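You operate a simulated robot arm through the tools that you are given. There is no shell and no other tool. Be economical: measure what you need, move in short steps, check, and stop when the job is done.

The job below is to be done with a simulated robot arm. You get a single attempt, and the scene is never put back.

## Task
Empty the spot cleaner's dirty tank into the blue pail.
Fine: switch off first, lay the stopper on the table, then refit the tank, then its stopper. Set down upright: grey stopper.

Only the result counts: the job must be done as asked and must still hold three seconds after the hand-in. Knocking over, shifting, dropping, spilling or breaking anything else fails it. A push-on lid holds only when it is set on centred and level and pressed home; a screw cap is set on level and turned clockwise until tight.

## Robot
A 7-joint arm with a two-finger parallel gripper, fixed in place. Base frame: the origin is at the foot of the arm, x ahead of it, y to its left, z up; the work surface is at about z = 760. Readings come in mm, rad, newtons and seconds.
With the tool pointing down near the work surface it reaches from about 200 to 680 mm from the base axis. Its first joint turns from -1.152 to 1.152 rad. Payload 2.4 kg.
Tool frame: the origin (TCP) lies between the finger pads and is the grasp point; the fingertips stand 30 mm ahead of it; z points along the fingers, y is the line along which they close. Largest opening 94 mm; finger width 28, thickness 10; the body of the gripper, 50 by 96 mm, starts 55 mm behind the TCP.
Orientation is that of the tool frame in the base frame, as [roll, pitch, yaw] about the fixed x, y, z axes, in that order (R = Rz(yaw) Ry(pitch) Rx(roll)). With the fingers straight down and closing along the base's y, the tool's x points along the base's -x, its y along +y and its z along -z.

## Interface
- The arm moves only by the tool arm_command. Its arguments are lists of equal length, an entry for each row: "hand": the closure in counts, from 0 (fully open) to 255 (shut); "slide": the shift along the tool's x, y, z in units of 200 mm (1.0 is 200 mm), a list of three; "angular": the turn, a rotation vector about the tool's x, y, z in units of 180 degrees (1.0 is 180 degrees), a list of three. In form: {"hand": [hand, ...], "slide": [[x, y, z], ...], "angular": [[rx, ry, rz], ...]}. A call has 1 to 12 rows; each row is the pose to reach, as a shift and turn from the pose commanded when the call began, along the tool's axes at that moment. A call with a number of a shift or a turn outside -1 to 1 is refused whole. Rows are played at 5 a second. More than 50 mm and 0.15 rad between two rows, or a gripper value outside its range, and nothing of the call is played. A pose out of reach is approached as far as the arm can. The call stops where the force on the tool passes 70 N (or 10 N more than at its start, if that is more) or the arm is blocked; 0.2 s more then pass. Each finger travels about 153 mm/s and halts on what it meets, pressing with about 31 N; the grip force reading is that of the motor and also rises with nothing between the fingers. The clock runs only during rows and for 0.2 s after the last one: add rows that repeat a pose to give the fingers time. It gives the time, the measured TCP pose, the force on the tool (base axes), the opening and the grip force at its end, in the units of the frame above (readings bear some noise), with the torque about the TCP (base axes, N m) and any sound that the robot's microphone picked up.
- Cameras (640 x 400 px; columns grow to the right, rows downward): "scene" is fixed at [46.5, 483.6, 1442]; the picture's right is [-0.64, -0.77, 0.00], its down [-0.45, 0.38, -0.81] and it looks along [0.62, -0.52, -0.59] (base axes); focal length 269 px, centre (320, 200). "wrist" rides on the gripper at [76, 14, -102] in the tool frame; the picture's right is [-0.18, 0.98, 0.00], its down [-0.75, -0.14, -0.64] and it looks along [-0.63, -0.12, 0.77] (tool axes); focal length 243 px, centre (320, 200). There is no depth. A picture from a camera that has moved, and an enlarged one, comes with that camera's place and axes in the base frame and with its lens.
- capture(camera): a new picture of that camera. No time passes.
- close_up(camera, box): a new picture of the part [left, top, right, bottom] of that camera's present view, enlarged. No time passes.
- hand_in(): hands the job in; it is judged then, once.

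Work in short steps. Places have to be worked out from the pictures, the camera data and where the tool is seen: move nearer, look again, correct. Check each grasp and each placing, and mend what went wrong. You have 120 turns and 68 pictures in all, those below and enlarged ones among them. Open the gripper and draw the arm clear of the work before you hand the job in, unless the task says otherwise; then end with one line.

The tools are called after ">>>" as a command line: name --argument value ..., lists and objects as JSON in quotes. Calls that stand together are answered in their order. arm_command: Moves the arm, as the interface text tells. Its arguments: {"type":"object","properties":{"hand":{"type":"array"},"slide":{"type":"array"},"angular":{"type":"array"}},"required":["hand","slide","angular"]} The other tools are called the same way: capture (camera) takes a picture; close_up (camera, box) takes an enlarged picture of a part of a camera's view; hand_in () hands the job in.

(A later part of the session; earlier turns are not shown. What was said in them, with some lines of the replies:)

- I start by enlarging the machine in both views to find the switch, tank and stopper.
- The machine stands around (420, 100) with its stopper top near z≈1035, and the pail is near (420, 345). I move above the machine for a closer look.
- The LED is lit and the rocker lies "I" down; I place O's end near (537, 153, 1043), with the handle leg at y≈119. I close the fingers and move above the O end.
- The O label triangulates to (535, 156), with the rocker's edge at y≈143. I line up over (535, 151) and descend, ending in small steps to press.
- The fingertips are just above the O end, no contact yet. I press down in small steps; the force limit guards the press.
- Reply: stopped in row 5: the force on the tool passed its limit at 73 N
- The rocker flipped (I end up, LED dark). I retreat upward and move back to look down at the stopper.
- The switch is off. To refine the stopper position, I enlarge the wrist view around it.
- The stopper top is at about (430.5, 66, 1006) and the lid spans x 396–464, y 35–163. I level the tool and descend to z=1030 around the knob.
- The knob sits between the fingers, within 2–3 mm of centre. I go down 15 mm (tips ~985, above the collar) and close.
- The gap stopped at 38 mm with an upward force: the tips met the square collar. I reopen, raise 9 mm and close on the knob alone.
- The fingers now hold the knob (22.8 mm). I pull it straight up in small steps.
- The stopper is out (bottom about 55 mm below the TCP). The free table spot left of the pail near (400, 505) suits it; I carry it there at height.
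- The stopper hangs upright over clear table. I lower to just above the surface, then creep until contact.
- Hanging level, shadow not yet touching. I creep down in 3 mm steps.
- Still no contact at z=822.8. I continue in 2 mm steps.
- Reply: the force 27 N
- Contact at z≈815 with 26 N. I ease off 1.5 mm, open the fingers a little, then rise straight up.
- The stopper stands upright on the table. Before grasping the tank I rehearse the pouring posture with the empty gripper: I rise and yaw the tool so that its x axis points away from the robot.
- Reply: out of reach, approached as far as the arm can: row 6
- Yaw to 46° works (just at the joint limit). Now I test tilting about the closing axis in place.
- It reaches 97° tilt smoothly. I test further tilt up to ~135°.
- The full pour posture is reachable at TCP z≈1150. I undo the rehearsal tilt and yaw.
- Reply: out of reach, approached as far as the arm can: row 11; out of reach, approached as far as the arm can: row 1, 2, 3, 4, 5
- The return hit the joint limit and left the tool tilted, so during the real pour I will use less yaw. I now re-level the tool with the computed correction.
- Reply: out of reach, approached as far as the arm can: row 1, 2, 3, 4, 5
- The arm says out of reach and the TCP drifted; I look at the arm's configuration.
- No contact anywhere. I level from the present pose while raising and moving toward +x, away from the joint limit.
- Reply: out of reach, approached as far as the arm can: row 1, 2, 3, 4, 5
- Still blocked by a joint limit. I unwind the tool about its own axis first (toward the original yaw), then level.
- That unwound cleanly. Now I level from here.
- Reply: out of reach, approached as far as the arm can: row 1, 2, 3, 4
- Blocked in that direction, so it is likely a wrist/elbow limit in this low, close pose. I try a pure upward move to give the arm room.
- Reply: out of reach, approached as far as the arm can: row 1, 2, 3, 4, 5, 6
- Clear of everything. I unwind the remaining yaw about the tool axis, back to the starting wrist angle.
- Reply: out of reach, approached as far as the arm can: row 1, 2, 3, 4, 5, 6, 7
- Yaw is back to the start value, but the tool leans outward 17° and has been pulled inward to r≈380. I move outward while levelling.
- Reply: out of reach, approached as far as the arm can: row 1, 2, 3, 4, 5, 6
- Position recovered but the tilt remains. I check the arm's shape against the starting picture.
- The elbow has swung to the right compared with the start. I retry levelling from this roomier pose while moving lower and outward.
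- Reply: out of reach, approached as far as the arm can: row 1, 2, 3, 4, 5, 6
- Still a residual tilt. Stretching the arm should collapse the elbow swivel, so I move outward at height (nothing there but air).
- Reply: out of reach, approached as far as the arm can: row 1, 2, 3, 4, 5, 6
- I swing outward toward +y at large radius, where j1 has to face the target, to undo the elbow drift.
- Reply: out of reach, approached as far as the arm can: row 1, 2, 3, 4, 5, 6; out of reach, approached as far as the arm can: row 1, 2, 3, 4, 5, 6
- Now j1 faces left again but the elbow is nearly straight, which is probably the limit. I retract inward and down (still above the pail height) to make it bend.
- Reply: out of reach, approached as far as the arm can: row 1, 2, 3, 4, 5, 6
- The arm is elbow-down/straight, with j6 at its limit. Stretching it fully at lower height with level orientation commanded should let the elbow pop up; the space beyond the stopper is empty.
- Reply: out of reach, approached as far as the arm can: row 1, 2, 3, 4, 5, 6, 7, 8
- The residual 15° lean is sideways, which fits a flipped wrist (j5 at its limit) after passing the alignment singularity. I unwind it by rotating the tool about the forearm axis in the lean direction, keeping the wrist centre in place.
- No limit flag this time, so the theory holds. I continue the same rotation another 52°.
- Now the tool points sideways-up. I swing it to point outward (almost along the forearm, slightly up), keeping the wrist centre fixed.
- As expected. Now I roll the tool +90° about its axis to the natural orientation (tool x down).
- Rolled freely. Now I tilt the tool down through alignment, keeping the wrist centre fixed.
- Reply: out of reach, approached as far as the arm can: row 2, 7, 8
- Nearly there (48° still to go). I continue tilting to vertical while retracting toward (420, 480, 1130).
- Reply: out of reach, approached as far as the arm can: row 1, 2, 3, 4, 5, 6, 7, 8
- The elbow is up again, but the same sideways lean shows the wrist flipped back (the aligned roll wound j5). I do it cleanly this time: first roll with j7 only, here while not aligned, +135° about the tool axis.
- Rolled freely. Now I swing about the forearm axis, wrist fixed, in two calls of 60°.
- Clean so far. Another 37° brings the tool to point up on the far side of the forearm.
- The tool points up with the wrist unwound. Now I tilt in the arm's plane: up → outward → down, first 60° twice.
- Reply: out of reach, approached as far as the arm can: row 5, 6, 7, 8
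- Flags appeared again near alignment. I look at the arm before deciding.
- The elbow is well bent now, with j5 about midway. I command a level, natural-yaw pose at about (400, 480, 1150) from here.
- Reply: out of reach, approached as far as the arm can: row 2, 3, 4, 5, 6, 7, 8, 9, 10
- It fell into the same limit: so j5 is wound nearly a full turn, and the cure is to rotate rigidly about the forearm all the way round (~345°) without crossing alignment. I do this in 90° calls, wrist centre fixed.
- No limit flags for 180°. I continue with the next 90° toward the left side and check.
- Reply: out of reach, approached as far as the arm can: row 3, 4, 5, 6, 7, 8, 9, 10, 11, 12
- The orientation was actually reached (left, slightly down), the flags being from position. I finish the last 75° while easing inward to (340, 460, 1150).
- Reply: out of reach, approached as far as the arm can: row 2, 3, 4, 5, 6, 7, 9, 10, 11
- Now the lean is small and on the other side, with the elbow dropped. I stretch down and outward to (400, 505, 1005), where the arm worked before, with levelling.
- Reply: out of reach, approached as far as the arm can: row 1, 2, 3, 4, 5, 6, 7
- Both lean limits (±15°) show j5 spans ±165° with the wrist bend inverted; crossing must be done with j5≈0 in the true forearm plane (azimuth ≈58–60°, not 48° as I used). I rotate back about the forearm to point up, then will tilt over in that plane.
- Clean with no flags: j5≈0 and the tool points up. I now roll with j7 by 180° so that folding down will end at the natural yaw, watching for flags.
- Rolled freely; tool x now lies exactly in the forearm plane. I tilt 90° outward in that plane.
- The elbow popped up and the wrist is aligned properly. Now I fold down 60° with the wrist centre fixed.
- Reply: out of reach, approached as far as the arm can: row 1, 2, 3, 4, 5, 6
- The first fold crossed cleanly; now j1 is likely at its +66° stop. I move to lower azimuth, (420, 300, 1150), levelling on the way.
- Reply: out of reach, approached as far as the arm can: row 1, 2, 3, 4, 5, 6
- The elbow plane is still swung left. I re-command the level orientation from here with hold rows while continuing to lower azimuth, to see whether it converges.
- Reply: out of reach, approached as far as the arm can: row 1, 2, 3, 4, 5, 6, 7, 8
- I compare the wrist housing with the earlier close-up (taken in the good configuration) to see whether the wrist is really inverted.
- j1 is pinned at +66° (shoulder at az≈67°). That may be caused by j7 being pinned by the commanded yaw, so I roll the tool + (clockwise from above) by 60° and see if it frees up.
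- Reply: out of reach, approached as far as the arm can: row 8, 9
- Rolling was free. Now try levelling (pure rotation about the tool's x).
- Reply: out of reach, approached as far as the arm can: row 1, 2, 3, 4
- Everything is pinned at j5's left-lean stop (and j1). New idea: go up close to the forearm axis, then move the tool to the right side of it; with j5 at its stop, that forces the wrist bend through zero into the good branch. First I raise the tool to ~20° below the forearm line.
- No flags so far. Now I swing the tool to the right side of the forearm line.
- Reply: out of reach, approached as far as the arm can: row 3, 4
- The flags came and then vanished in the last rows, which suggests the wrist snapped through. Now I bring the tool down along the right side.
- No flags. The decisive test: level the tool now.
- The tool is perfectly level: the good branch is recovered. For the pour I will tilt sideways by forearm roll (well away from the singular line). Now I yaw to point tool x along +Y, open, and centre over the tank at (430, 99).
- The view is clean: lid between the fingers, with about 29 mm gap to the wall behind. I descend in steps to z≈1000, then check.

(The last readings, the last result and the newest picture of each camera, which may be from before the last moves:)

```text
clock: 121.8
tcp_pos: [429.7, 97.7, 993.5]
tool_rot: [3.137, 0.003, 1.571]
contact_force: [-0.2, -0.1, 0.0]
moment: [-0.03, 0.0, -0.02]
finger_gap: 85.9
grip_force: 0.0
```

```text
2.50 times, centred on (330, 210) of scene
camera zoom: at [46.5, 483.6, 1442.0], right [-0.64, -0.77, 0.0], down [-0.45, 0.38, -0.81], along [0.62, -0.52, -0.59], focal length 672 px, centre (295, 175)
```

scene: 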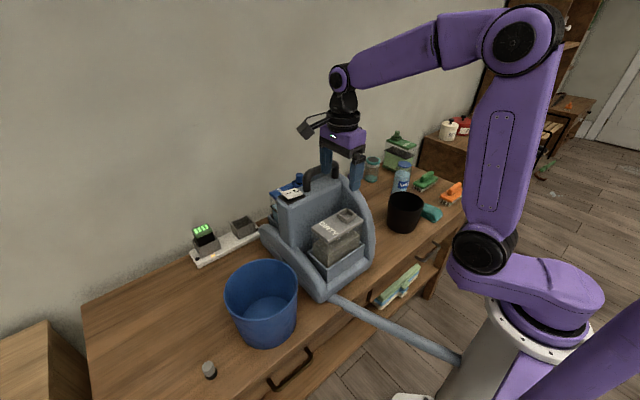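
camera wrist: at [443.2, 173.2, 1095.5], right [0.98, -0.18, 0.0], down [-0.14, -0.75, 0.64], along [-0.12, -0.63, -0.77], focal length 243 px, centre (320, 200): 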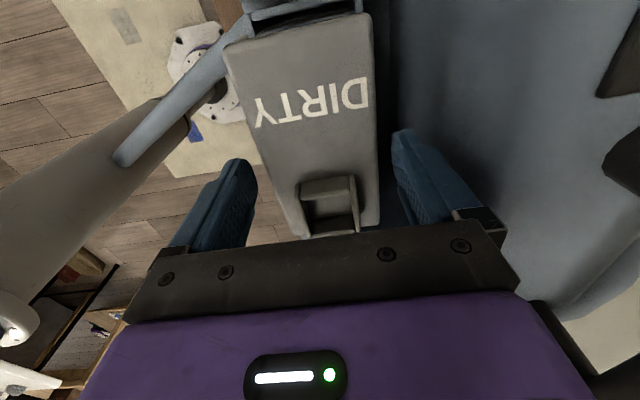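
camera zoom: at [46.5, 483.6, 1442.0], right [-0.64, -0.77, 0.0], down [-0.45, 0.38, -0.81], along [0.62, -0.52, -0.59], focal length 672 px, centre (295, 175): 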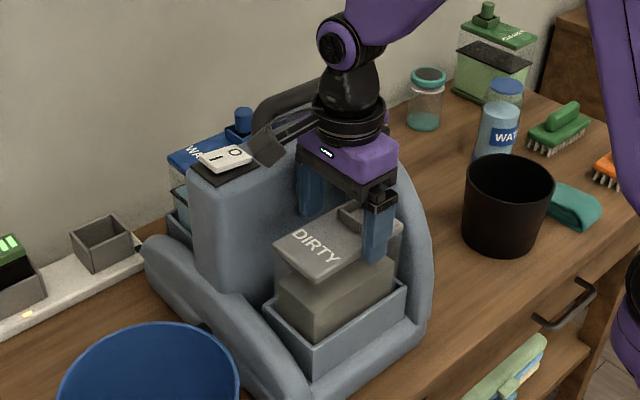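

Well centred; both fingers clear the lid. I descend 47 mm more and close on the tank.

>>> arm_command --hand '[22, 22, 22, 255, 255, 255, 255]' --slide '[[0, 0, 0.1], [0, 0, 0.2], [0, 0, 0.2375], [0, 0, 0.2375], [0, 0, 0.2375], [0, 0, 0.2375], [0, 0, 0.2375]]' --angular '[[0, 0, 0], [0, 0, 0], [0, 0, 0], [0, 0, 0], [0, 0, 0], [0, 0, 0], [0, 0, 0]]'

```text
clock: 123.4
tcp_pos: [430.2, 96.3, 947.2]
tool_rot: [3.138, 0.003, 1.572]
contact_force: [-0.1, 0.1, 11.4]
moment: [-0.03, 0.54, 0.05]
finger_gap: 74.4
grip_force: 30.8
```

The gap is 74 mm with a small 11 N upward force on the front finger. I check with a picture.

>>> close_up --camera "scene" --box '[280, 180, 390, 280]'

```text
4.00 times, centred on (335, 230) of scene
camera zoom: at [46.4, 483.5, 1442.0], right [-0.64, -0.77, 0.0], down [-0.45, 0.38, -0.81], along [0.62, -0.52, -0.59], focal length 1076 px, centre (260, 80)
```

zoom: 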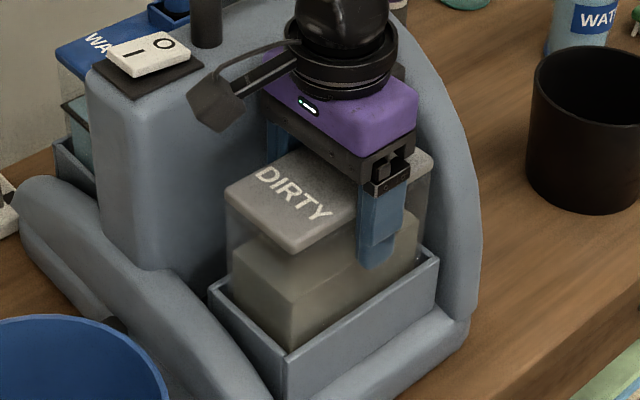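

The grip looks right, fingers flat on both faces. I lift slowly straight up and watch the force.

>>> arm_command --hand '[255, 255, 255, 255, 255, 255, 255, 255]' --slide '[[0, 0, -0.02], [0, 0, -0.05], [0, 0, -0.1], [0, 0, -0.18], [0, 0, -0.28], [0, 0, -0.38], [0, 0, -0.48], [0, 0, -0.48]]' --angular '[[0, 0, 0], [0, 0, 0], [0, 0, 0], [0, 0, 0], [0, 0, 0], [0, 0, 0], [0, 0, 0], [0, 0, 0]]'

>>> close_up --camera "scene" --box '[260, 100, 400, 280]'

```text
clock: 125.2
tcp_pos: [429.9, 98.2, 1042.5]
tool_rot: [3.139, 0.001, 1.571]
contact_force: [0.7, 0.3, -5.1]
moment: [0.02, 0.01, -0.03]
finger_gap: 74.3
grip_force: 31.1
```

```text
2.22 times, centred on (330, 190) of scene
camera zoom: at [46.6, 483.6, 1442.0], right [-0.64, -0.77, 0.0], down [-0.45, 0.38, -0.81], along [0.62, -0.52, -0.59], focal length 598 px, centre (298, 222)
```

zoom: 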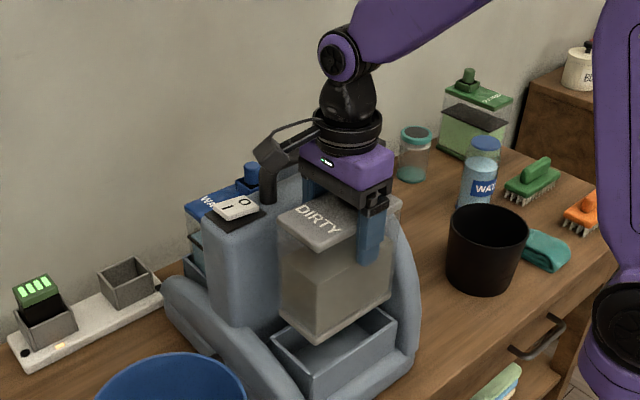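

The tank is out, upright, weighing about 5 N. I lift it higher and carry it gently toward the pail.

>>> arm_command --hand '[255, 255, 255, 255, 255, 255, 255, 255, 255, 255, 255, 255]' --slide '[[0, 0, -0.08], [0, 0, -0.2], [0, 0, -0.33], [0, 0, -0.46], [0, 0, -0.58], [0, 0, -0.66], [0.06, 0, -0.69], [0.16, 0, -0.69], [0.29, 0, -0.69], [0.42, 0, -0.69], [0.55, 0, -0.69], [0.68, 0, -0.69]]' --angular '[[0, 0, 0], [0, 0, 0], [0, 0, 0], [0, 0, 0], [0, 0, 0], [0, 0, 0], [0, 0, 0], [0, 0, 0], [0, 0, 0], [0, 0, 0], [0, 0, 0], [0, 0, 0]]'

>>> arm_command --hand '[255, 255, 255, 255, 255, 255, 255, 255, 255, 255, 255, 255]' --slide '[[0.12, 0.01, 0], [0.24, 0.02, 0], [0.36, 0.03, 0], [0.44, 0.05, 0], [0.48, 0.05, 0], [0.48, 0.05, 0], [0.48, 0.05, 0], [0.48, 0.05, 0], [0.48, 0.05, 0], [0.48, 0.05, 0], [0.48, 0.05, 0], [0.48, 0.05, 0]]' --angular '[[0, 0, 0], [0, 0, 0], [0, 0, 0], [0, 0, -0.02], [0, 0, -0.05], [0, 0, -0.085], [0, 0, -0.12], [0, 0, -0.16], [0, 0, -0.2], [0, 0, -0.24], [0, 0, -0.28], [0, 0, -0.32]]'

```text
clock: 127.8
tcp_pos: [428.8, 233.9, 1181.5]
tool_rot: [3.139, 0.003, 1.57]
contact_force: [-0.4, 0.1, -3.7]
moment: [-0.01, -0.01, 0.01]
finger_gap: 74.3
grip_force: 31.2
```

```text
clock: 130.4
tcp_pos: [440.2, 330.9, 1180.8]
tool_rot: [3.142, 0.004, 2.58]
contact_force: [-0.1, 0.0, -4.9]
moment: [0.03, -0.03, 0.02]
finger_gap: 74.4
grip_force: 30.9
```

No flags; the tank stays upright. I keep spinning it in place toward x azimuth −25°.

>>> arm_command --hand '[255, 255, 255, 255, 255, 255, 255, 255, 255, 255, 255, 255]' --slide '[[0, 0, 0], [0, 0, 0], [0, 0, 0], [0, 0, 0], [0, 0, 0], [0, 0, 0], [0, 0, 0], [0, 0, 0], [0, 0, 0], [0, 0, 0], [0, 0, 0], [0, 0, 0]]' --angular '[[0, 0, -0.04], [0, 0, -0.085], [0, 0, -0.13], [0, 0, -0.175], [0, 0, -0.22], [0, 0, -0.265], [0, 0, -0.31], [0, 0, -0.355], [0, 0, -0.4], [0, 0, -0.445], [0, 0, -0.49], [0, 0, -0.53]]'

>>> arm_command --hand '[255, 255, 255, 255, 255, 255, 255, 255, 255, 255, 255, 255]' --slide '[[0, 0, 0], [0, 0, 0], [0, 0, 0], [0, 0, 0], [0, 0, 0], [0, 0, 0], [0, 0, 0], [0, 0, 0], [0, 0, 0], [0, 0, 0], [0, 0, 0], [0, 0, 0]]' --angular '[[0, 0, -0.045], [0, 0, -0.09], [0, 0, -0.135], [0, 0, -0.18], [0, 0, -0.225], [0, 0, -0.27], [0, 0, -0.315], [0, 0, -0.36], [0, 0, -0.405], [0, 0, -0.45], [0, 0, -0.48], [0, 0, -0.5]]'

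>>> capture --camera "scene"

```text
clock: 133.0
tcp_pos: [439.4, 329.3, 1179.7]
tool_rot: [-3.138, -0.001, -2.037]
contact_force: [0.5, -0.7, -3.9]
moment: [-0.01, -0.01, -0.01]
finger_gap: 74.3
grip_force: 31.2
```

```text
clock: 135.6
tcp_pos: [438.3, 330.0, 1180.2]
tool_rot: [-3.141, -0.004, -0.47]
contact_force: [0.9, 0.3, -3.7]
moment: [0.03, 0.01, 0.02]
finger_gap: 74.3
grip_force: 31.0
```

```text
11 pictures are left
```

scene: 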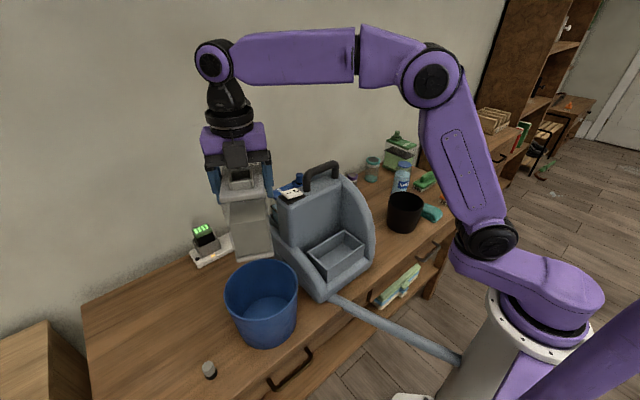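

All good; the spout end faces the camera side and the tank is above the pail. I tilt slowly about the closing axis while lowering to z≈1110.

>>> arm_command --hand '[255, 255, 255, 255, 255, 255, 255, 255, 255, 255, 255, 255]' --slide '[[0, 0, 0.03], [0, 0, 0.06], [0, 0, 0.09], [0, 0, 0.12], [0, 0, 0.15], [0, 0, 0.18], [0, 0, 0.21], [0, 0, 0.24], [0, 0, 0.27], [0, 0, 0.3], [0, 0, 0.33], [0, 0, 0.35]]' --angular '[[0, 0.022, 0], [0, 0.045, 0], [0, 0.07, 0], [0, 0.095, 0], [0, 0.12, 0], [0, 0.145, 0], [0, 0.17, 0], [0, 0.195, 0], [0, 0.22, 0], [0, 0.245, 0], [0, 0.27, 0], [0, 0.29, 0]]'

>>> close_up --camera "scene" --box '[150, 100, 350, 380]'

```text
clock: 138.2
tcp_pos: [439.1, 329.6, 1110.0]
tool_rot: [3.141, -0.917, -0.469]
contact_force: [0.1, -0.9, -4.7]
moment: [0.09, 0.18, 0.01]
finger_gap: 74.2
grip_force: 31.2
```

```text
1.43 times, centred on (250, 240) of scene
camera zoom: at [46.6, 483.6, 1442.0], right [-0.64, -0.77, 0.0], down [-0.45, 0.38, -0.81], along [0.62, -0.52, -0.59], focal length 384 px, centre (420, 143)
```

zoom: 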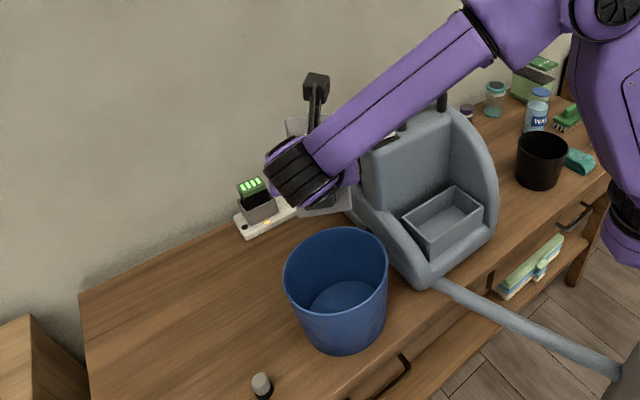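

Tilt is 52° and weight is unchanged, so nothing has flowed yet; the spout sits over the pail. I continue tilting slowly with a small centring shift.

>>> arm_command --hand '[255, 255, 255, 255, 255, 255, 255, 255, 255, 255, 255, 255]' --slide '[[0.02, 0, 0.026], [0.04, 0, 0.051], [0.046, 0, 0.059], [0.046, 0, 0.059], [0.046, 0, 0.059], [0.046, 0, 0.059], [0.046, 0, 0.059], [0.046, 0, 0.059], [0.046, 0, 0.059], [0.046, 0, 0.059], [0.046, 0, 0.059], [0.046, 0, 0.059]]' --angular '[[0, 0.02, 0], [0, 0.04, 0], [0, 0.06, 0], [0, 0.085, 0], [0, 0.11, 0], [0, 0.135, 0], [0, 0.16, 0], [0, 0.185, 0], [0, 0.21, 0], [0, 0.235, 0], [0, 0.26, 0], [0, 0.285, 0]]'

```text
clock: 140.8
tcp_pos: [453.4, 322.0, 1111.5]
tool_rot: [-0.002, -1.329, 2.674]
contact_force: [-0.2, -0.6, -0.7]
moment: [0.05, 0.08, 0.03]
finger_gap: 74.3
grip_force: 31.8
```

The weight dropped to under 1 N, so most has flowed out. I tilt on to ~130° and hold to drain.

>>> arm_command --hand '[255, 255, 255, 255, 255, 255, 255, 255, 255, 255, 255, 255]' --slide '[[0, 0, 0], [0, 0, 0], [0, 0, 0], [0, 0, 0], [0, 0, 0], [0, 0, 0], [0, 0, 0], [0, 0, 0], [0, 0, 0], [0, 0, 0], [0, 0, 0], [0, 0, 0]]' --angular '[[0, 0.03, 0], [0, 0.06, 0], [0, 0.09, 0], [0, 0.12, 0], [0, 0.145, 0], [0, 0.145, 0], [0, 0.145, 0], [0, 0.145, 0], [0, 0.145, 0], [0, 0.145, 0], [0, 0.145, 0], [0, 0.145, 0]]'

>>> close_up --camera "scene" --box '[150, 140, 350, 390]'

```text
clock: 143.4
tcp_pos: [460.7, 327.3, 1111.5]
tool_rot: [-0.003, -1.05, 2.674]
contact_force: [0.8, 0.1, -1.0]
moment: [0.01, 0.08, -0.01]
finger_gap: 74.3
grip_force: 31.0
out of reach, approached as far as the arm can: row 3, 4, 5, 6, 7, 8, 9, 10, 11, 12
```

```text
1.60 times, centred on (250, 265) of scene
camera zoom: at [46.6, 483.6, 1442.0], right [-0.64, -0.77, 0.0], down [-0.45, 0.38, -0.81], along [0.62, -0.52, -0.59], focal length 430 px, centre (432, 96)
```

zoom: 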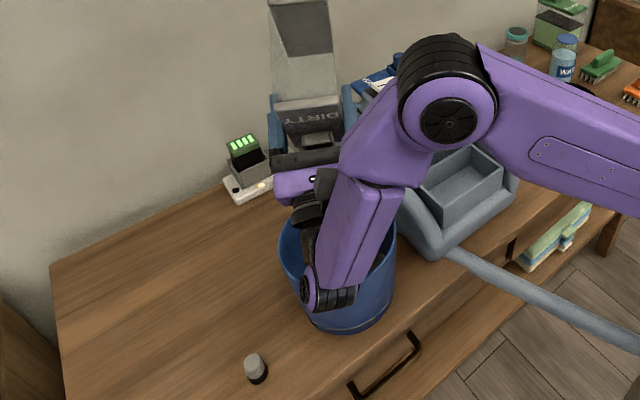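

The tank reads as emptied (about 4 N poured, at 120° tilt). The arm nears a limit here, so I retrace the tilt now, without lingering.

>>> arm_command --hand '[255, 255, 255, 255, 255, 255, 255, 255, 255, 255, 255, 255]' --slide '[[0, 0, 0], [0, 0, 0], [0, 0, 0], [0, 0, 0], [0, 0, 0], [0, 0, 0], [0, 0, 0], [0, 0, 0], [0, 0, 0], [0, 0, 0], [0, 0, 0], [0, 0, 0]]' --angular '[[0, -0.035, 0], [0, -0.07, 0], [0, -0.11, 0], [0, -0.15, 0], [0, -0.19, 0], [0, -0.23, 0], [0, -0.27, 0], [0, -0.31, 0], [0, -0.35, 0], [0, -0.39, 0], [0, -0.43, 0], [0, -0.465, 0]]'

```text
clock: 146.0
tcp_pos: [458.7, 328.8, 1112.4]
tool_rot: [-3.138, -0.628, -0.47]
contact_force: [-0.1, 0.4, -1.7]
moment: [-0.01, -0.03, 0.0]
finger_gap: 74.2
grip_force: 31.3
```

Clean retrace. I finish levelling while rising to z≈1180.

>>> arm_command --hand '[255, 255, 255, 255, 255, 255, 255]' --slide '[[0.034, 0, -0.047], [0.068, 0, -0.094], [0.103, 0, -0.141], [0.137, 0, -0.189], [0.171, 0, -0.236], [0.205, 0, -0.283], [0.205, 0, -0.283]]' --angular '[[0, -0.035, 0], [0, -0.07, 0], [0, -0.105, 0], [0, -0.14, 0], [0, -0.175, 0], [0, -0.2, 0], [0, -0.2, 0]]'

>>> close_up --camera "scene" --box '[180, 90, 320, 370]'

```text
clock: 147.6
tcp_pos: [458.9, 328.3, 1183.1]
tool_rot: [-3.14, 0.0, -0.472]
contact_force: [0.3, 0.3, -1.6]
moment: [0.04, -0.03, -0.02]
finger_gap: 74.3
grip_force: 31.2
```

```text
1.43 times, centred on (250, 230) of scene
camera zoom: at [46.6, 483.6, 1442.0], right [-0.64, -0.77, 0.0], down [-0.45, 0.38, -0.81], along [0.62, -0.52, -0.59], focal length 384 px, centre (420, 157)
```

zoom: 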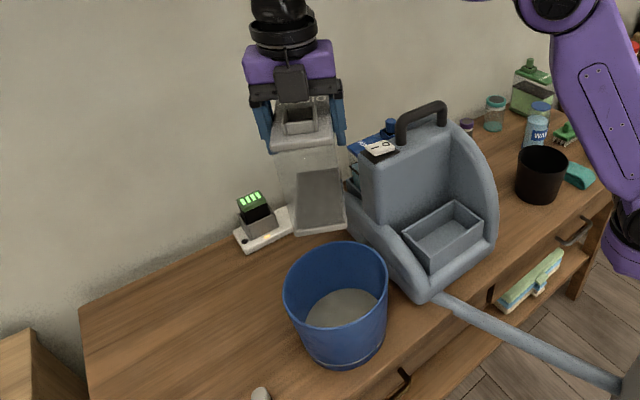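

The grey water is in the pail and the tank is empty (the dark plate is its base). I unwind the spin the way it came (clockwise 243°).

>>> arm_command --hand '[255, 255, 255, 255, 255, 255, 255, 255, 255, 255, 255, 255]' --slide '[[0, 0, 0], [0, 0, 0], [0, 0, 0], [0, 0, 0], [0, 0, 0], [0, 0, 0], [0, 0, 0], [0, 0, 0], [0, 0, 0], [0, 0, 0], [0, 0, 0], [0, 0, 0]]' --angular '[[0, 0, 0.045], [0, 0, 0.09], [0, 0, 0.135], [0, 0, 0.18], [0, 0, 0.225], [0, 0, 0.27], [0, 0, 0.315], [0, 0, 0.36], [0, 0, 0.405], [0, 0, 0.45], [0, 0, 0.495], [0, 0, 0.54]]'

>>> arm_command --hand '[255, 255, 255, 255, 255, 255, 255, 255, 255, 255, 255, 255]' --slide '[[0, 0, 0], [0, 0, 0], [0, 0, 0], [0, 0, 0], [0, 0, 0], [0, 0, 0], [0, 0, 0], [0, 0, 0], [0, 0, 0], [0, 0, 0], [0, 0, 0], [0, 0, 0]]' --angular '[[0, 0, 0.045], [0, 0, 0.09], [0, 0, 0.135], [0, 0, 0.18], [0, 0, 0.225], [0, 0, 0.27], [0, 0, 0.315], [0, 0, 0.36], [0, 0, 0.405], [0, 0, 0.45], [0, 0, 0.495], [0, 0, 0.54]]'

```text
clock: 150.2
tcp_pos: [458.5, 328.7, 1181.9]
tool_rot: [-3.141, 0.002, -2.171]
contact_force: [-0.1, -0.2, -0.8]
moment: [0.03, 0.0, 0.02]
finger_gap: 74.2
grip_force: 31.0
```

```text
clock: 152.8
tcp_pos: [459.4, 329.1, 1182.0]
tool_rot: [3.139, 0.001, 2.415]
contact_force: [0.1, 1.0, -1.1]
moment: [-0.03, 0.02, 0.01]
finger_gap: 74.5
grip_force: 30.5
```

Retraced without flags. I finish the yaw and return over the machine at (430, 97.7).

>>> arm_command --hand '[255, 255, 255, 255, 255, 255, 255, 255, 255, 255, 255, 255]' --slide '[[-0.055, -0.08, 0], [-0.11, -0.16, 0], [-0.165, -0.241, 0], [-0.219, -0.321, 0], [-0.274, -0.401, 0], [-0.329, -0.481, 0], [-0.384, -0.561, 0], [-0.439, -0.642, 0], [-0.512, -0.749, 0], [-0.585, -0.856, 0], [-0.658, -0.9625, 0], [-0.658, -0.9625, 0]]' --angular '[[0, 0, 0.04], [0, 0, 0.08], [0, 0, 0.12], [0, 0, 0.16], [0, 0, 0.2], [0, 0, 0.24], [0, 0, 0.2687], [0, 0, 0.2687], [0, 0, 0.2687], [0, 0, 0.2687], [0, 0, 0.2687], [0, 0, 0.2687]]'

>>> arm_command --hand '[255]' --slide '[[0, 0, 0]]' --angular '[[0, 0, 0]]'

```text
clock: 155.4
tcp_pos: [428.1, 97.2, 1181.5]
tool_rot: [3.138, 0.0, 1.574]
contact_force: [0.9, -0.8, -1.4]
moment: [0.03, 0.01, -0.04]
finger_gap: 74.3
grip_force: 30.8
```

```text
clock: 155.8
tcp_pos: [428.7, 97.1, 1180.4]
tool_rot: [3.138, 0.0, 1.574]
contact_force: [0.1, 0.6, -1.8]
moment: [-0.01, 0.02, 0.01]
finger_gap: 74.2
grip_force: 30.8
```

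Positioned within ~1.5 mm of the grasp position. I lower to z≈1042 (tank just above its tray) and check alignment.

>>> arm_command --hand '[255, 255, 255, 255, 255, 255]' --slide '[[0.002, 0.0075, 0.15], [0.002, 0.0075, 0.3], [0.002, 0.0075, 0.45], [0.002, 0.0075, 0.6], [0.002, 0.0075, 0.69], [0.002, 0.0075, 0.69]]' --angular '[[0, 0, 0], [0, 0, 0], [0, 0, 0], [0, 0, 0], [0, 0, 0], [0, 0, 0]]'

>>> close_up --camera "scene" --box '[260, 100, 400, 280]'

```text
clock: 157.2
tcp_pos: [430.9, 97.3, 1043.9]
tool_rot: [3.14, -0.001, 1.574]
contact_force: [0.1, -0.1, -1.7]
moment: [-0.02, 0.01, 0.01]
finger_gap: 74.4
grip_force: 31.6
```

```text
2.22 times, centred on (330, 190) of scene
camera zoom: at [46.6, 483.6, 1442.0], right [-0.64, -0.77, 0.0], down [-0.45, 0.38, -0.81], along [0.62, -0.52, -0.59], focal length 598 px, centre (298, 222)
```

zoom: 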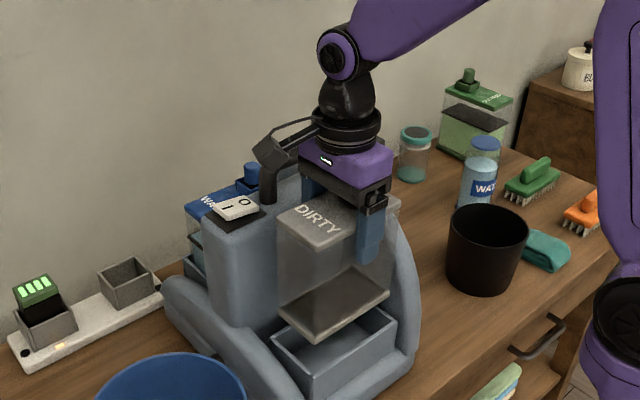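

The view matches the lift picture nearly pixel for pixel. I lower into the tray, slowly at the end.

>>> arm_command --hand '[255, 255, 255, 255, 255, 255, 255, 255, 255]' --slide '[[0, -0.002, 0.07], [0, -0.003, 0.15], [0, -0.003, 0.23], [0, -0.003, 0.31], [0, -0.003, 0.38], [0, -0.003, 0.43], [0, -0.003, 0.46], [0, -0.003, 0.475], [0, -0.003, 0.48]]' --angular '[[0, 0, 0], [0, 0, 0], [0, 0, 0], [0, 0, 0], [0, 0, 0], [0, 0, 0], [0, 0, 0], [0, 0, 0], [0, 0, 0]]'

```text
clock: 159.2
tcp_pos: [430.7, 97.7, 948.8]
tool_rot: [3.139, -0.001, 1.575]
contact_force: [-2.0, -1.2, 12.7]
moment: [-0.34, 0.73, -0.01]
finger_gap: 74.4
grip_force: 30.8
```

Contact at 948.8 mm with 13 N, matching the seated height. I press 2 mm more, then open slowly and rise a bit.

>>> arm_command --hand '[255, 255, 200, 22, 22, 22]' --slide '[[0, 0, 0.006], [0, 0, 0.01], [0, 0, 0.008], [0, 0, 0], [0, 0, 0], [0, 0, 0]]' --angular '[[0, 0, 0], [0, 0, 0], [0, 0, 0], [0, 0, 0], [0, 0, 0], [0, 0, 0]]'

>>> arm_command --hand '[22, 22, 22, 22, 22, 22]' --slide '[[0, 0, -0.1], [0, 0, -0.25], [0, 0, -0.4], [0, 0, -0.6], [0, 0, -0.8], [0, 0, -0.95]]' --angular '[[0, 0, 0], [0, 0, 0], [0, 0, 0], [0, 0, 0], [0, 0, 0], [0, 0, 0]]'

>>> close_up --camera "wrist" --box '[230, 0, 410, 180]'

```text
clock: 160.6
tcp_pos: [433.3, 98.9, 947.1]
tool_rot: [3.14, 0.001, 1.574]
contact_force: [0.3, 0.2, 0.4]
moment: [0.01, 0.0, 0.0]
finger_gap: 85.9
grip_force: 0.1
```

```text
clock: 162.0
tcp_pos: [428.5, 96.8, 1139.2]
tool_rot: [3.141, -0.001, 1.575]
contact_force: [0.4, -0.9, 0.1]
moment: [-0.03, 0.05, 0.02]
finger_gap: 86.0
grip_force: 0.1
```

```text
2.22 times, centred on (320, 90) of wrist
camera zoom: at [444.4, 172.6, 1240.8], right [0.98, -0.18, 0.0], down [-0.14, -0.75, 0.64], along [-0.11, -0.63, -0.77], focal length 539 px, centre (320, 444)
```

zoom: 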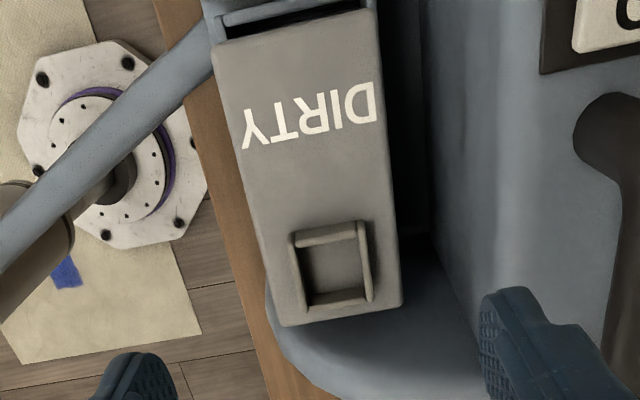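

The tank is seated (lid x 398–465, y from 33 as before). Next I fetch the stopper: travel back toward (402, 505) while turning to the earlier yaw.

>>> arm_command --hand '[130, 130, 130, 130, 130, 130, 130, 130, 130, 130, 130, 130]' --slide '[[0.08, 0, -0.05], [0.16, 0, -0.05], [0.24, 0, -0.05], [0.32, 0, -0.05], [0.4, -0.02, -0.05], [0.48, -0.04, -0.05], [0.56, -0.06, -0.05], [0.64, -0.08, -0.05], [0.72, -0.1, -0.05], [0.8, -0.12, -0.05], [0.9, -0.13, -0.05], [1.0, -0.13, -0.05]]' --angular '[[0, 0, -0.042], [0, 0, -0.084], [0, 0, -0.126], [0, 0, -0.168], [0, 0, -0.21], [0, 0, -0.252], [0, 0, -0.294], [0, 0, -0.336], [0, 0, -0.378], [0, 0, -0.42], [0, 0, -0.462], [0, 0, -0.5]]'

>>> arm_command --hand '[130, 130, 130, 130, 130, 130]' --slide '[[0, 0.2, 0], [0, 0.4, 0], [0, 0.6, 0], [0, 0.8, 0], [0, 1, 0], [0, 1, 0]]' --angular '[[0, 0, 0], [0, 0, 0], [0, 0, 0], [0, 0, 0], [0, 0, 0], [0, 0, 0]]'

```text
clock: 164.6
tcp_pos: [404.5, 295.6, 1147.2]
tool_rot: [3.141, 0.002, -3.136]
contact_force: [0.4, -0.7, -0.3]
moment: [-0.05, 0.0, 0.04]
finger_gap: 46.0
grip_force: 0.0
```

```text
clock: 166.0
tcp_pos: [401.6, 498.3, 1148.4]
tool_rot: [-3.141, 0.001, -3.138]
contact_force: [1.2, -0.8, -0.1]
moment: [-0.01, 0.0, -0.04]
finger_gap: 46.5
grip_force: 0.1
```

I align over the stopper and descend to z≈950, then check.

>>> arm_command --hand '[130, 130, 130, 130, 130, 130]' --slide '[[-0.003, 0.033, 0.2], [-0.003, 0.033, 0.4], [-0.003, 0.033, 0.6], [-0.003, 0.033, 0.8], [-0.003, 0.033, 1.0], [-0.003, 0.033, 1.0]]' --angular '[[0, 0, 0], [0, 0, 0], [0, 0, 0], [0, 0, 0], [0, 0, 0], [0, 0, 0]]'

>>> close_up --camera "wrist" --box '[220, 50, 420, 190]'

```text
clock: 167.4
tcp_pos: [405.4, 503.9, 948.5]
tool_rot: [-3.141, 0.002, -3.139]
contact_force: [1.1, -0.4, -0.4]
moment: [0.01, -0.02, 0.02]
finger_gap: 46.2
grip_force: 0.0
```

```text
2.86 times, centred on (320, 120) of wrist
camera zoom: at [327.0, 517.3, 1049.2], right [0.18, 0.98, 0.0], down [0.75, -0.14, 0.64], along [0.63, -0.12, -0.77], focal length 693 px, centre (320, 429)
```

zoom: 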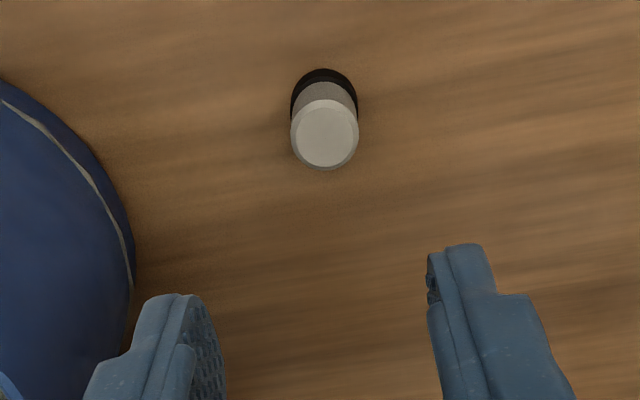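

The stopper is upright at about (402, 505), centred between the fingers. I descend to z≈816 and close.

>>> arm_command --hand '[130, 130, 130, 130, 255, 255, 255, 255]' --slide '[[0.004, 0.002, 0.2], [0.004, 0.002, 0.4], [0.004, 0.002, 0.58], [0.004, 0.002, 0.66], [0.004, 0.002, 0.66], [0.004, 0.002, 0.66], [0.004, 0.002, 0.66], [0.004, 0.002, 0.66]]' --angular '[[0, 0, 0], [0, 0, 0], [0, 0, 0], [0, 0, 0], [0, 0, 0], [0, 0, 0], [0, 0, 0], [0, 0, 0]]'

```text
clock: 169.2
tcp_pos: [402.3, 504.2, 815.0]
tool_rot: [-3.141, 0.0, -3.137]
contact_force: [-0.3, 0.3, 0.2]
moment: [0.05, 0.01, 0.03]
finger_gap: 23.1
grip_force: 30.8
```

Gripped (23.1 mm). I lift it and carry it back over the tank.

>>> arm_command --hand '[255, 255, 255, 255, 255, 255]' --slide '[[0, 0, -0.05], [0, 0, -0.2], [0, 0, -0.4], [0, 0, -0.6], [0, 0, -0.8], [0, 0, -1.0]]' --angular '[[0, 0, 0], [0, 0, 0], [0, 0, 0], [0, 0, 0], [0, 0, 0], [0, 0, 0]]'

>>> arm_command --hand '[255, 255, 255, 255, 255, 255, 255, 255]' --slide '[[0, 0, -0.2], [0, 0, -0.4], [0, 0, -0.6], [-0.01, -0.2, -0.62], [-0.02, -0.4, -0.62], [-0.03, -0.6, -0.62], [-0.05, -0.8, -0.62], [-0.07, -1, -0.62]]' --angular '[[0, 0, 0], [0, 0, 0], [0, 0, 0], [0, 0, 0], [0, 0, 0], [0, 0, 0], [0, 0, 0], [0, 0, 0]]'

>>> arm_command --hand '[255, 255, 255, 255, 255, 255]' --slide '[[-0.01, -0.2, 0], [-0.02, -0.4, 0], [-0.03, -0.6, 0], [-0.05, -0.8, 0], [-0.06, -1, 0], [-0.06, -1, 0]]' --angular '[[0, 0, 0], [0, 0, 0], [0, 0, 0], [0, 0, 0], [0, 0, 0], [0, 0, 0]]'

```text
clock: 170.6
tcp_pos: [405.7, 503.8, 1017.1]
tool_rot: [3.14, 0.001, -3.139]
contact_force: [-0.7, 0.0, -0.8]
moment: [-0.02, 0.0, -0.03]
finger_gap: 23.0
grip_force: 30.5
```

```text
clock: 172.4
tcp_pos: [418.6, 305.0, 1139.5]
tool_rot: [3.14, 0.003, -3.138]
contact_force: [0.5, -0.3, -1.2]
moment: [0.0, 0.02, 0.01]
finger_gap: 23.0
grip_force: 30.9
```

```text
clock: 173.8
tcp_pos: [431.0, 104.2, 1141.2]
tool_rot: [3.141, 0.001, -3.141]
contact_force: [0.0, 0.3, -0.5]
moment: [0.0, -0.01, 0.04]
finger_gap: 23.2
grip_force: 31.2
```

I move over the opening at (429.5, 66.8) and lower to z≈1065 for a visual check of the alignment.

>>> arm_command --hand '[255, 255, 255, 255, 255]' --slide '[[0.004, -0.1, 0.05], [0.008, -0.187, 0.15], [0.008, -0.187, 0.3], [0.008, -0.187, 0.38], [0.008, -0.187, 0.38]]' --angular '[[0, 0, 0], [0, 0, 0], [0, 0, 0], [0, 0, 0], [0, 0, 0]]'

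>>> close_up --camera "wrist" --box '[250, 60, 410, 200]'

>>> close_up --camera "scene" --box '[310, 160, 380, 230]'

```text
clock: 175.0
tcp_pos: [428.9, 65.4, 1063.9]
tool_rot: [3.141, 0.002, -3.139]
contact_force: [0.0, -0.4, -1.4]
moment: [-0.01, 0.02, 0.02]
finger_gap: 23.2
grip_force: 31.3
```

```text
2.86 times, centred on (330, 130) of wrist
camera zoom: at [352.4, 80.2, 1165.5], right [0.18, 0.98, 0.0], down [0.75, -0.14, 0.64], along [0.63, -0.12, -0.77], focal length 693 px, centre (291, 400)
```

zoom: 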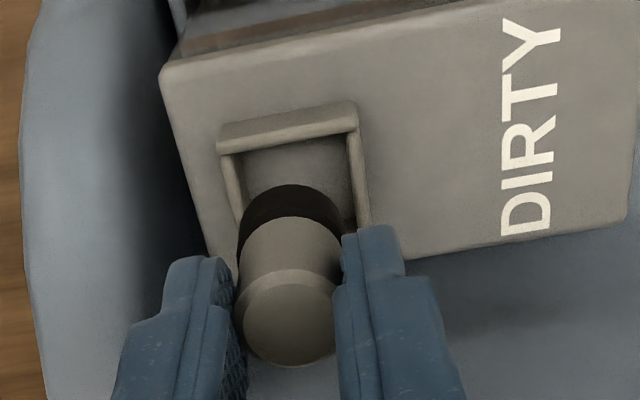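

```text
5.71 times, centred on (345, 195) of scene
camera zoom: at [46.5, 483.5, 1442.0], right [-0.64, -0.77, 0.0], down [-0.45, 0.38, -0.81], along [0.62, -0.52, -0.59], focal length 1537 px, centre (177, 229)
```

zoom: 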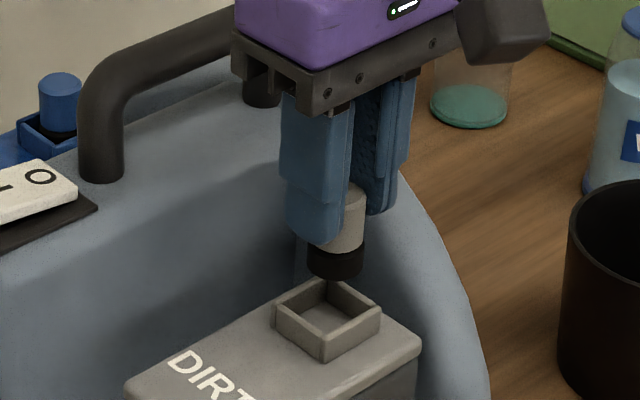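

From the wrist view the collar centre is near (430.4, 68.6) while the stopper axis is at (430.3, 65.1); the scene view agrees. I shift +3 mm in y and lower until just inside.

>>> arm_command --hand '[255, 255, 255, 255, 255]' --slide '[[-0.002, 0.015, 0.03], [-0.002, 0.015, 0.07], [-0.002, 0.015, 0.11], [-0.002, 0.015, 0.14], [-0.002, 0.015, 0.16]]' --angular '[[0, 0, 0], [0, 0, 0], [0, 0, 0], [0, 0, 0], [0, 0, 0]]'

>>> close_up --camera "wrist" --box '[250, 60, 410, 200]'

```text
clock: 176.2
tcp_pos: [429.2, 70.2, 1032.9]
tool_rot: [3.141, 0.001, -3.138]
contact_force: [0.1, 0.6, -0.5]
moment: [0.0, -0.01, 0.01]
finger_gap: 22.9
grip_force: 30.8
```

```text
2.86 times, centred on (330, 130) of wrist
camera zoom: at [352.7, 83.7, 1133.6], right [0.18, 0.98, 0.0], down [0.75, -0.14, 0.64], along [0.63, -0.12, -0.77], focal length 693 px, centre (291, 400)
```

zoom: 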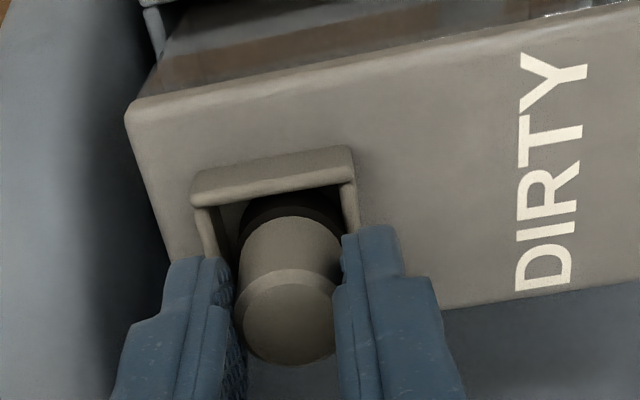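

The plug is inside the collar with even side gaps and matching x. I press down in 2 mm steps, watching the force.

>>> arm_command --hand '[255, 255, 255, 255, 255]' --slide '[[0, 0, 0.01], [0, 0, 0.02], [0, 0, 0.03], [0, 0, 0.04], [0, 0, 0.047]]' --angular '[[0, 0, 0], [0, 0, 0], [0, 0, 0], [0, 0, 0], [0, 0, 0]]'

```text
clock: 177.4
tcp_pos: [430.6, 70.0, 1024.0]
tool_rot: [3.141, 0.005, -3.139]
contact_force: [-8.3, -1.4, 46.8]
moment: [-0.27, 0.39, -0.02]
finger_gap: 23.7
grip_force: 30.9
```

47 N at z=1024.0, equal to the original seated height (1023.7). I press a little more to make sure it is home.

>>> arm_command --hand '[255, 255, 255, 255]' --slide '[[0, 0, 0.005], [0, 0, 0.009], [0, 0, 0.013], [0, 0, 0.013]]' --angular '[[0, 0, 0], [0, 0, 0], [0, 0, 0], [0, 0, 0]]'

```text
clock: 178.4
tcp_pos: [430.8, 69.7, 1021.2]
tool_rot: [3.138, 0.008, -3.137]
contact_force: [2.1, 0.8, 30.9]
moment: [-0.06, -0.18, 0.02]
finger_gap: 23.2
grip_force: 30.7
```

It gave way to 1021 with the force falling to 31 N: either clicked home or the fingers slipped. I release and rise, then will check from pictures.

>>> arm_command --hand '[255, 130, 130, 130, 130, 130, 255, 255]' --slide '[[0, 0, -0.005], [0, 0, -0.005], [0, 0, -0.005], [0, 0, -0.1], [0, 0, -0.25], [0, 0, -0.35], [0, 0, -0.35], [0, 0, -0.35]]' --angular '[[0, 0, 0], [0, 0, 0], [0, 0, 0], [0, 0, 0], [0, 0, 0], [0, 0, 0], [0, 0, 0], [0, 0, 0]]'

>>> close_up --camera "scene" --box '[290, 160, 390, 240]'

```text
clock: 180.2
tcp_pos: [429.1, 69.1, 1089.9]
tool_rot: [3.14, 0.003, -3.138]
contact_force: [-0.6, -0.3, -0.7]
moment: [0.0, -0.04, -0.03]
finger_gap: 0.0
grip_force: 31.3
```

```text
5.00 times, centred on (340, 200) of scene
camera zoom: at [46.5, 483.6, 1442.0], right [-0.64, -0.77, 0.0], down [-0.45, 0.38, -0.81], along [0.62, -0.52, -0.59], focal length 1345 px, centre (220, 200)
```

zoom: 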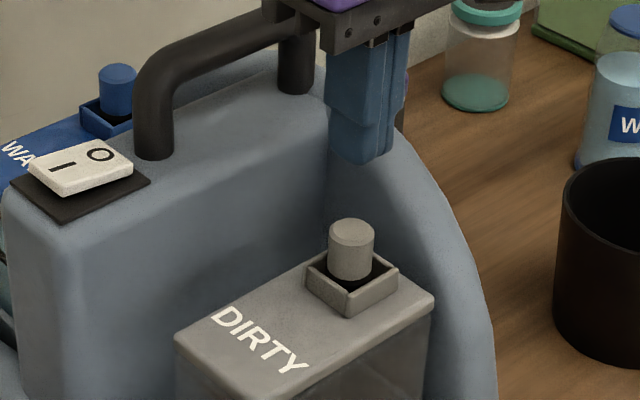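

The stopper sits upright and centred, at the original height relative to the collar. For certainty I press on its top with closed fingertips.

>>> arm_command --hand '[255, 255, 255, 255, 255, 255, 255, 255]' --slide '[[0, 0, 0.12], [0, 0, 0.23], [0, 0, 0.25], [0, 0, 0.262], [0, 0, 0.274], [0, 0, 0.284], [0, 0, 0.292], [0, 0, 0.292]]' --angular '[[0, 0, 0], [0, 0, 0], [0, 0, 0], [0, 0, 0], [0, 0, 0], [0, 0, 0], [0, 0, 0], [0, 0, 0]]'

```text
clock: 181.4
tcp_pos: [432.0, 71.7, 1042.2]
tool_rot: [3.138, 0.014, -3.138]
contact_force: [-4.7, -1.2, 21.5]
moment: [-0.06, 0.37, 0.0]
finger_gap: 0.0
grip_force: 31.6
stopped in row 5: the force on the tool passed its limit at 77 N (the readings are from after the stop); the commanded pose is now the measured one
```

The press reached 77 N without movement, so the stopper is home. I retreat upward and away with the gripper open.

>>> arm_command --hand '[255, 255, 130, 60, 0, 0, 0, 0]' --slide '[[0, 0, -0.1], [0, 0, -0.3], [0, 0, -0.5], [0, 0, -0.7], [0.1, 0, -0.85], [0.25, 0, -0.95], [0.4, 0, -1.0], [0.5, 0, -1.0]]' --angular '[[0, 0, 0], [0, 0, 0], [0, 0, 0], [0, 0, 0], [0, 0, 0], [0, 0, 0], [0, 0, 0], [0, 0, 0]]'

>>> close_up --camera "scene" --box '[200, 150, 400, 370]'

```text
clock: 183.2
tcp_pos: [328.0, 69.6, 1240.0]
tool_rot: [3.14, 0.009, -3.138]
contact_force: [0.6, -0.1, -0.4]
moment: [0.0, 0.01, 0.01]
finger_gap: 93.9
grip_force: 0.2
```

```text
1.82 times, centred on (300, 260) of scene
camera zoom: at [46.5, 483.6, 1442.0], right [-0.64, -0.77, 0.0], down [-0.45, 0.38, -0.81], along [0.62, -0.52, -0.59], focal length 489 px, centre (356, 91)
```

zoom: 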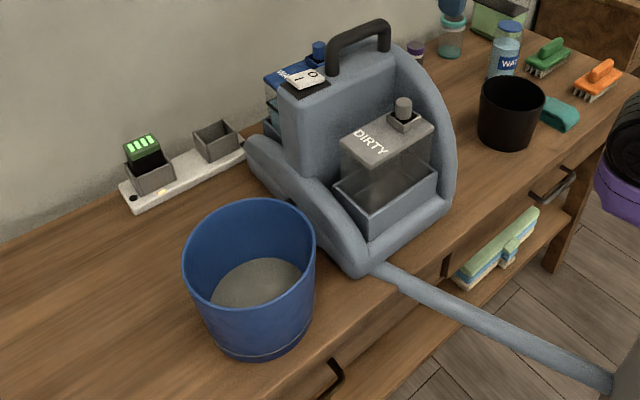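

The last picture shows the switch off, the tank empty and back in its tray, the stopper upright in its collar, the grey water in the pail, and nothing else moved. The gripper is open and the arm is clear, so I hand in.

>>> hand_in

```text
The job is handed in.
```

The spot cleaner is switched off, its dirty tank is emptied into the blue pail and refitted, and the grey stopper, which stood upright on the table meanwhile, is pressed back home.
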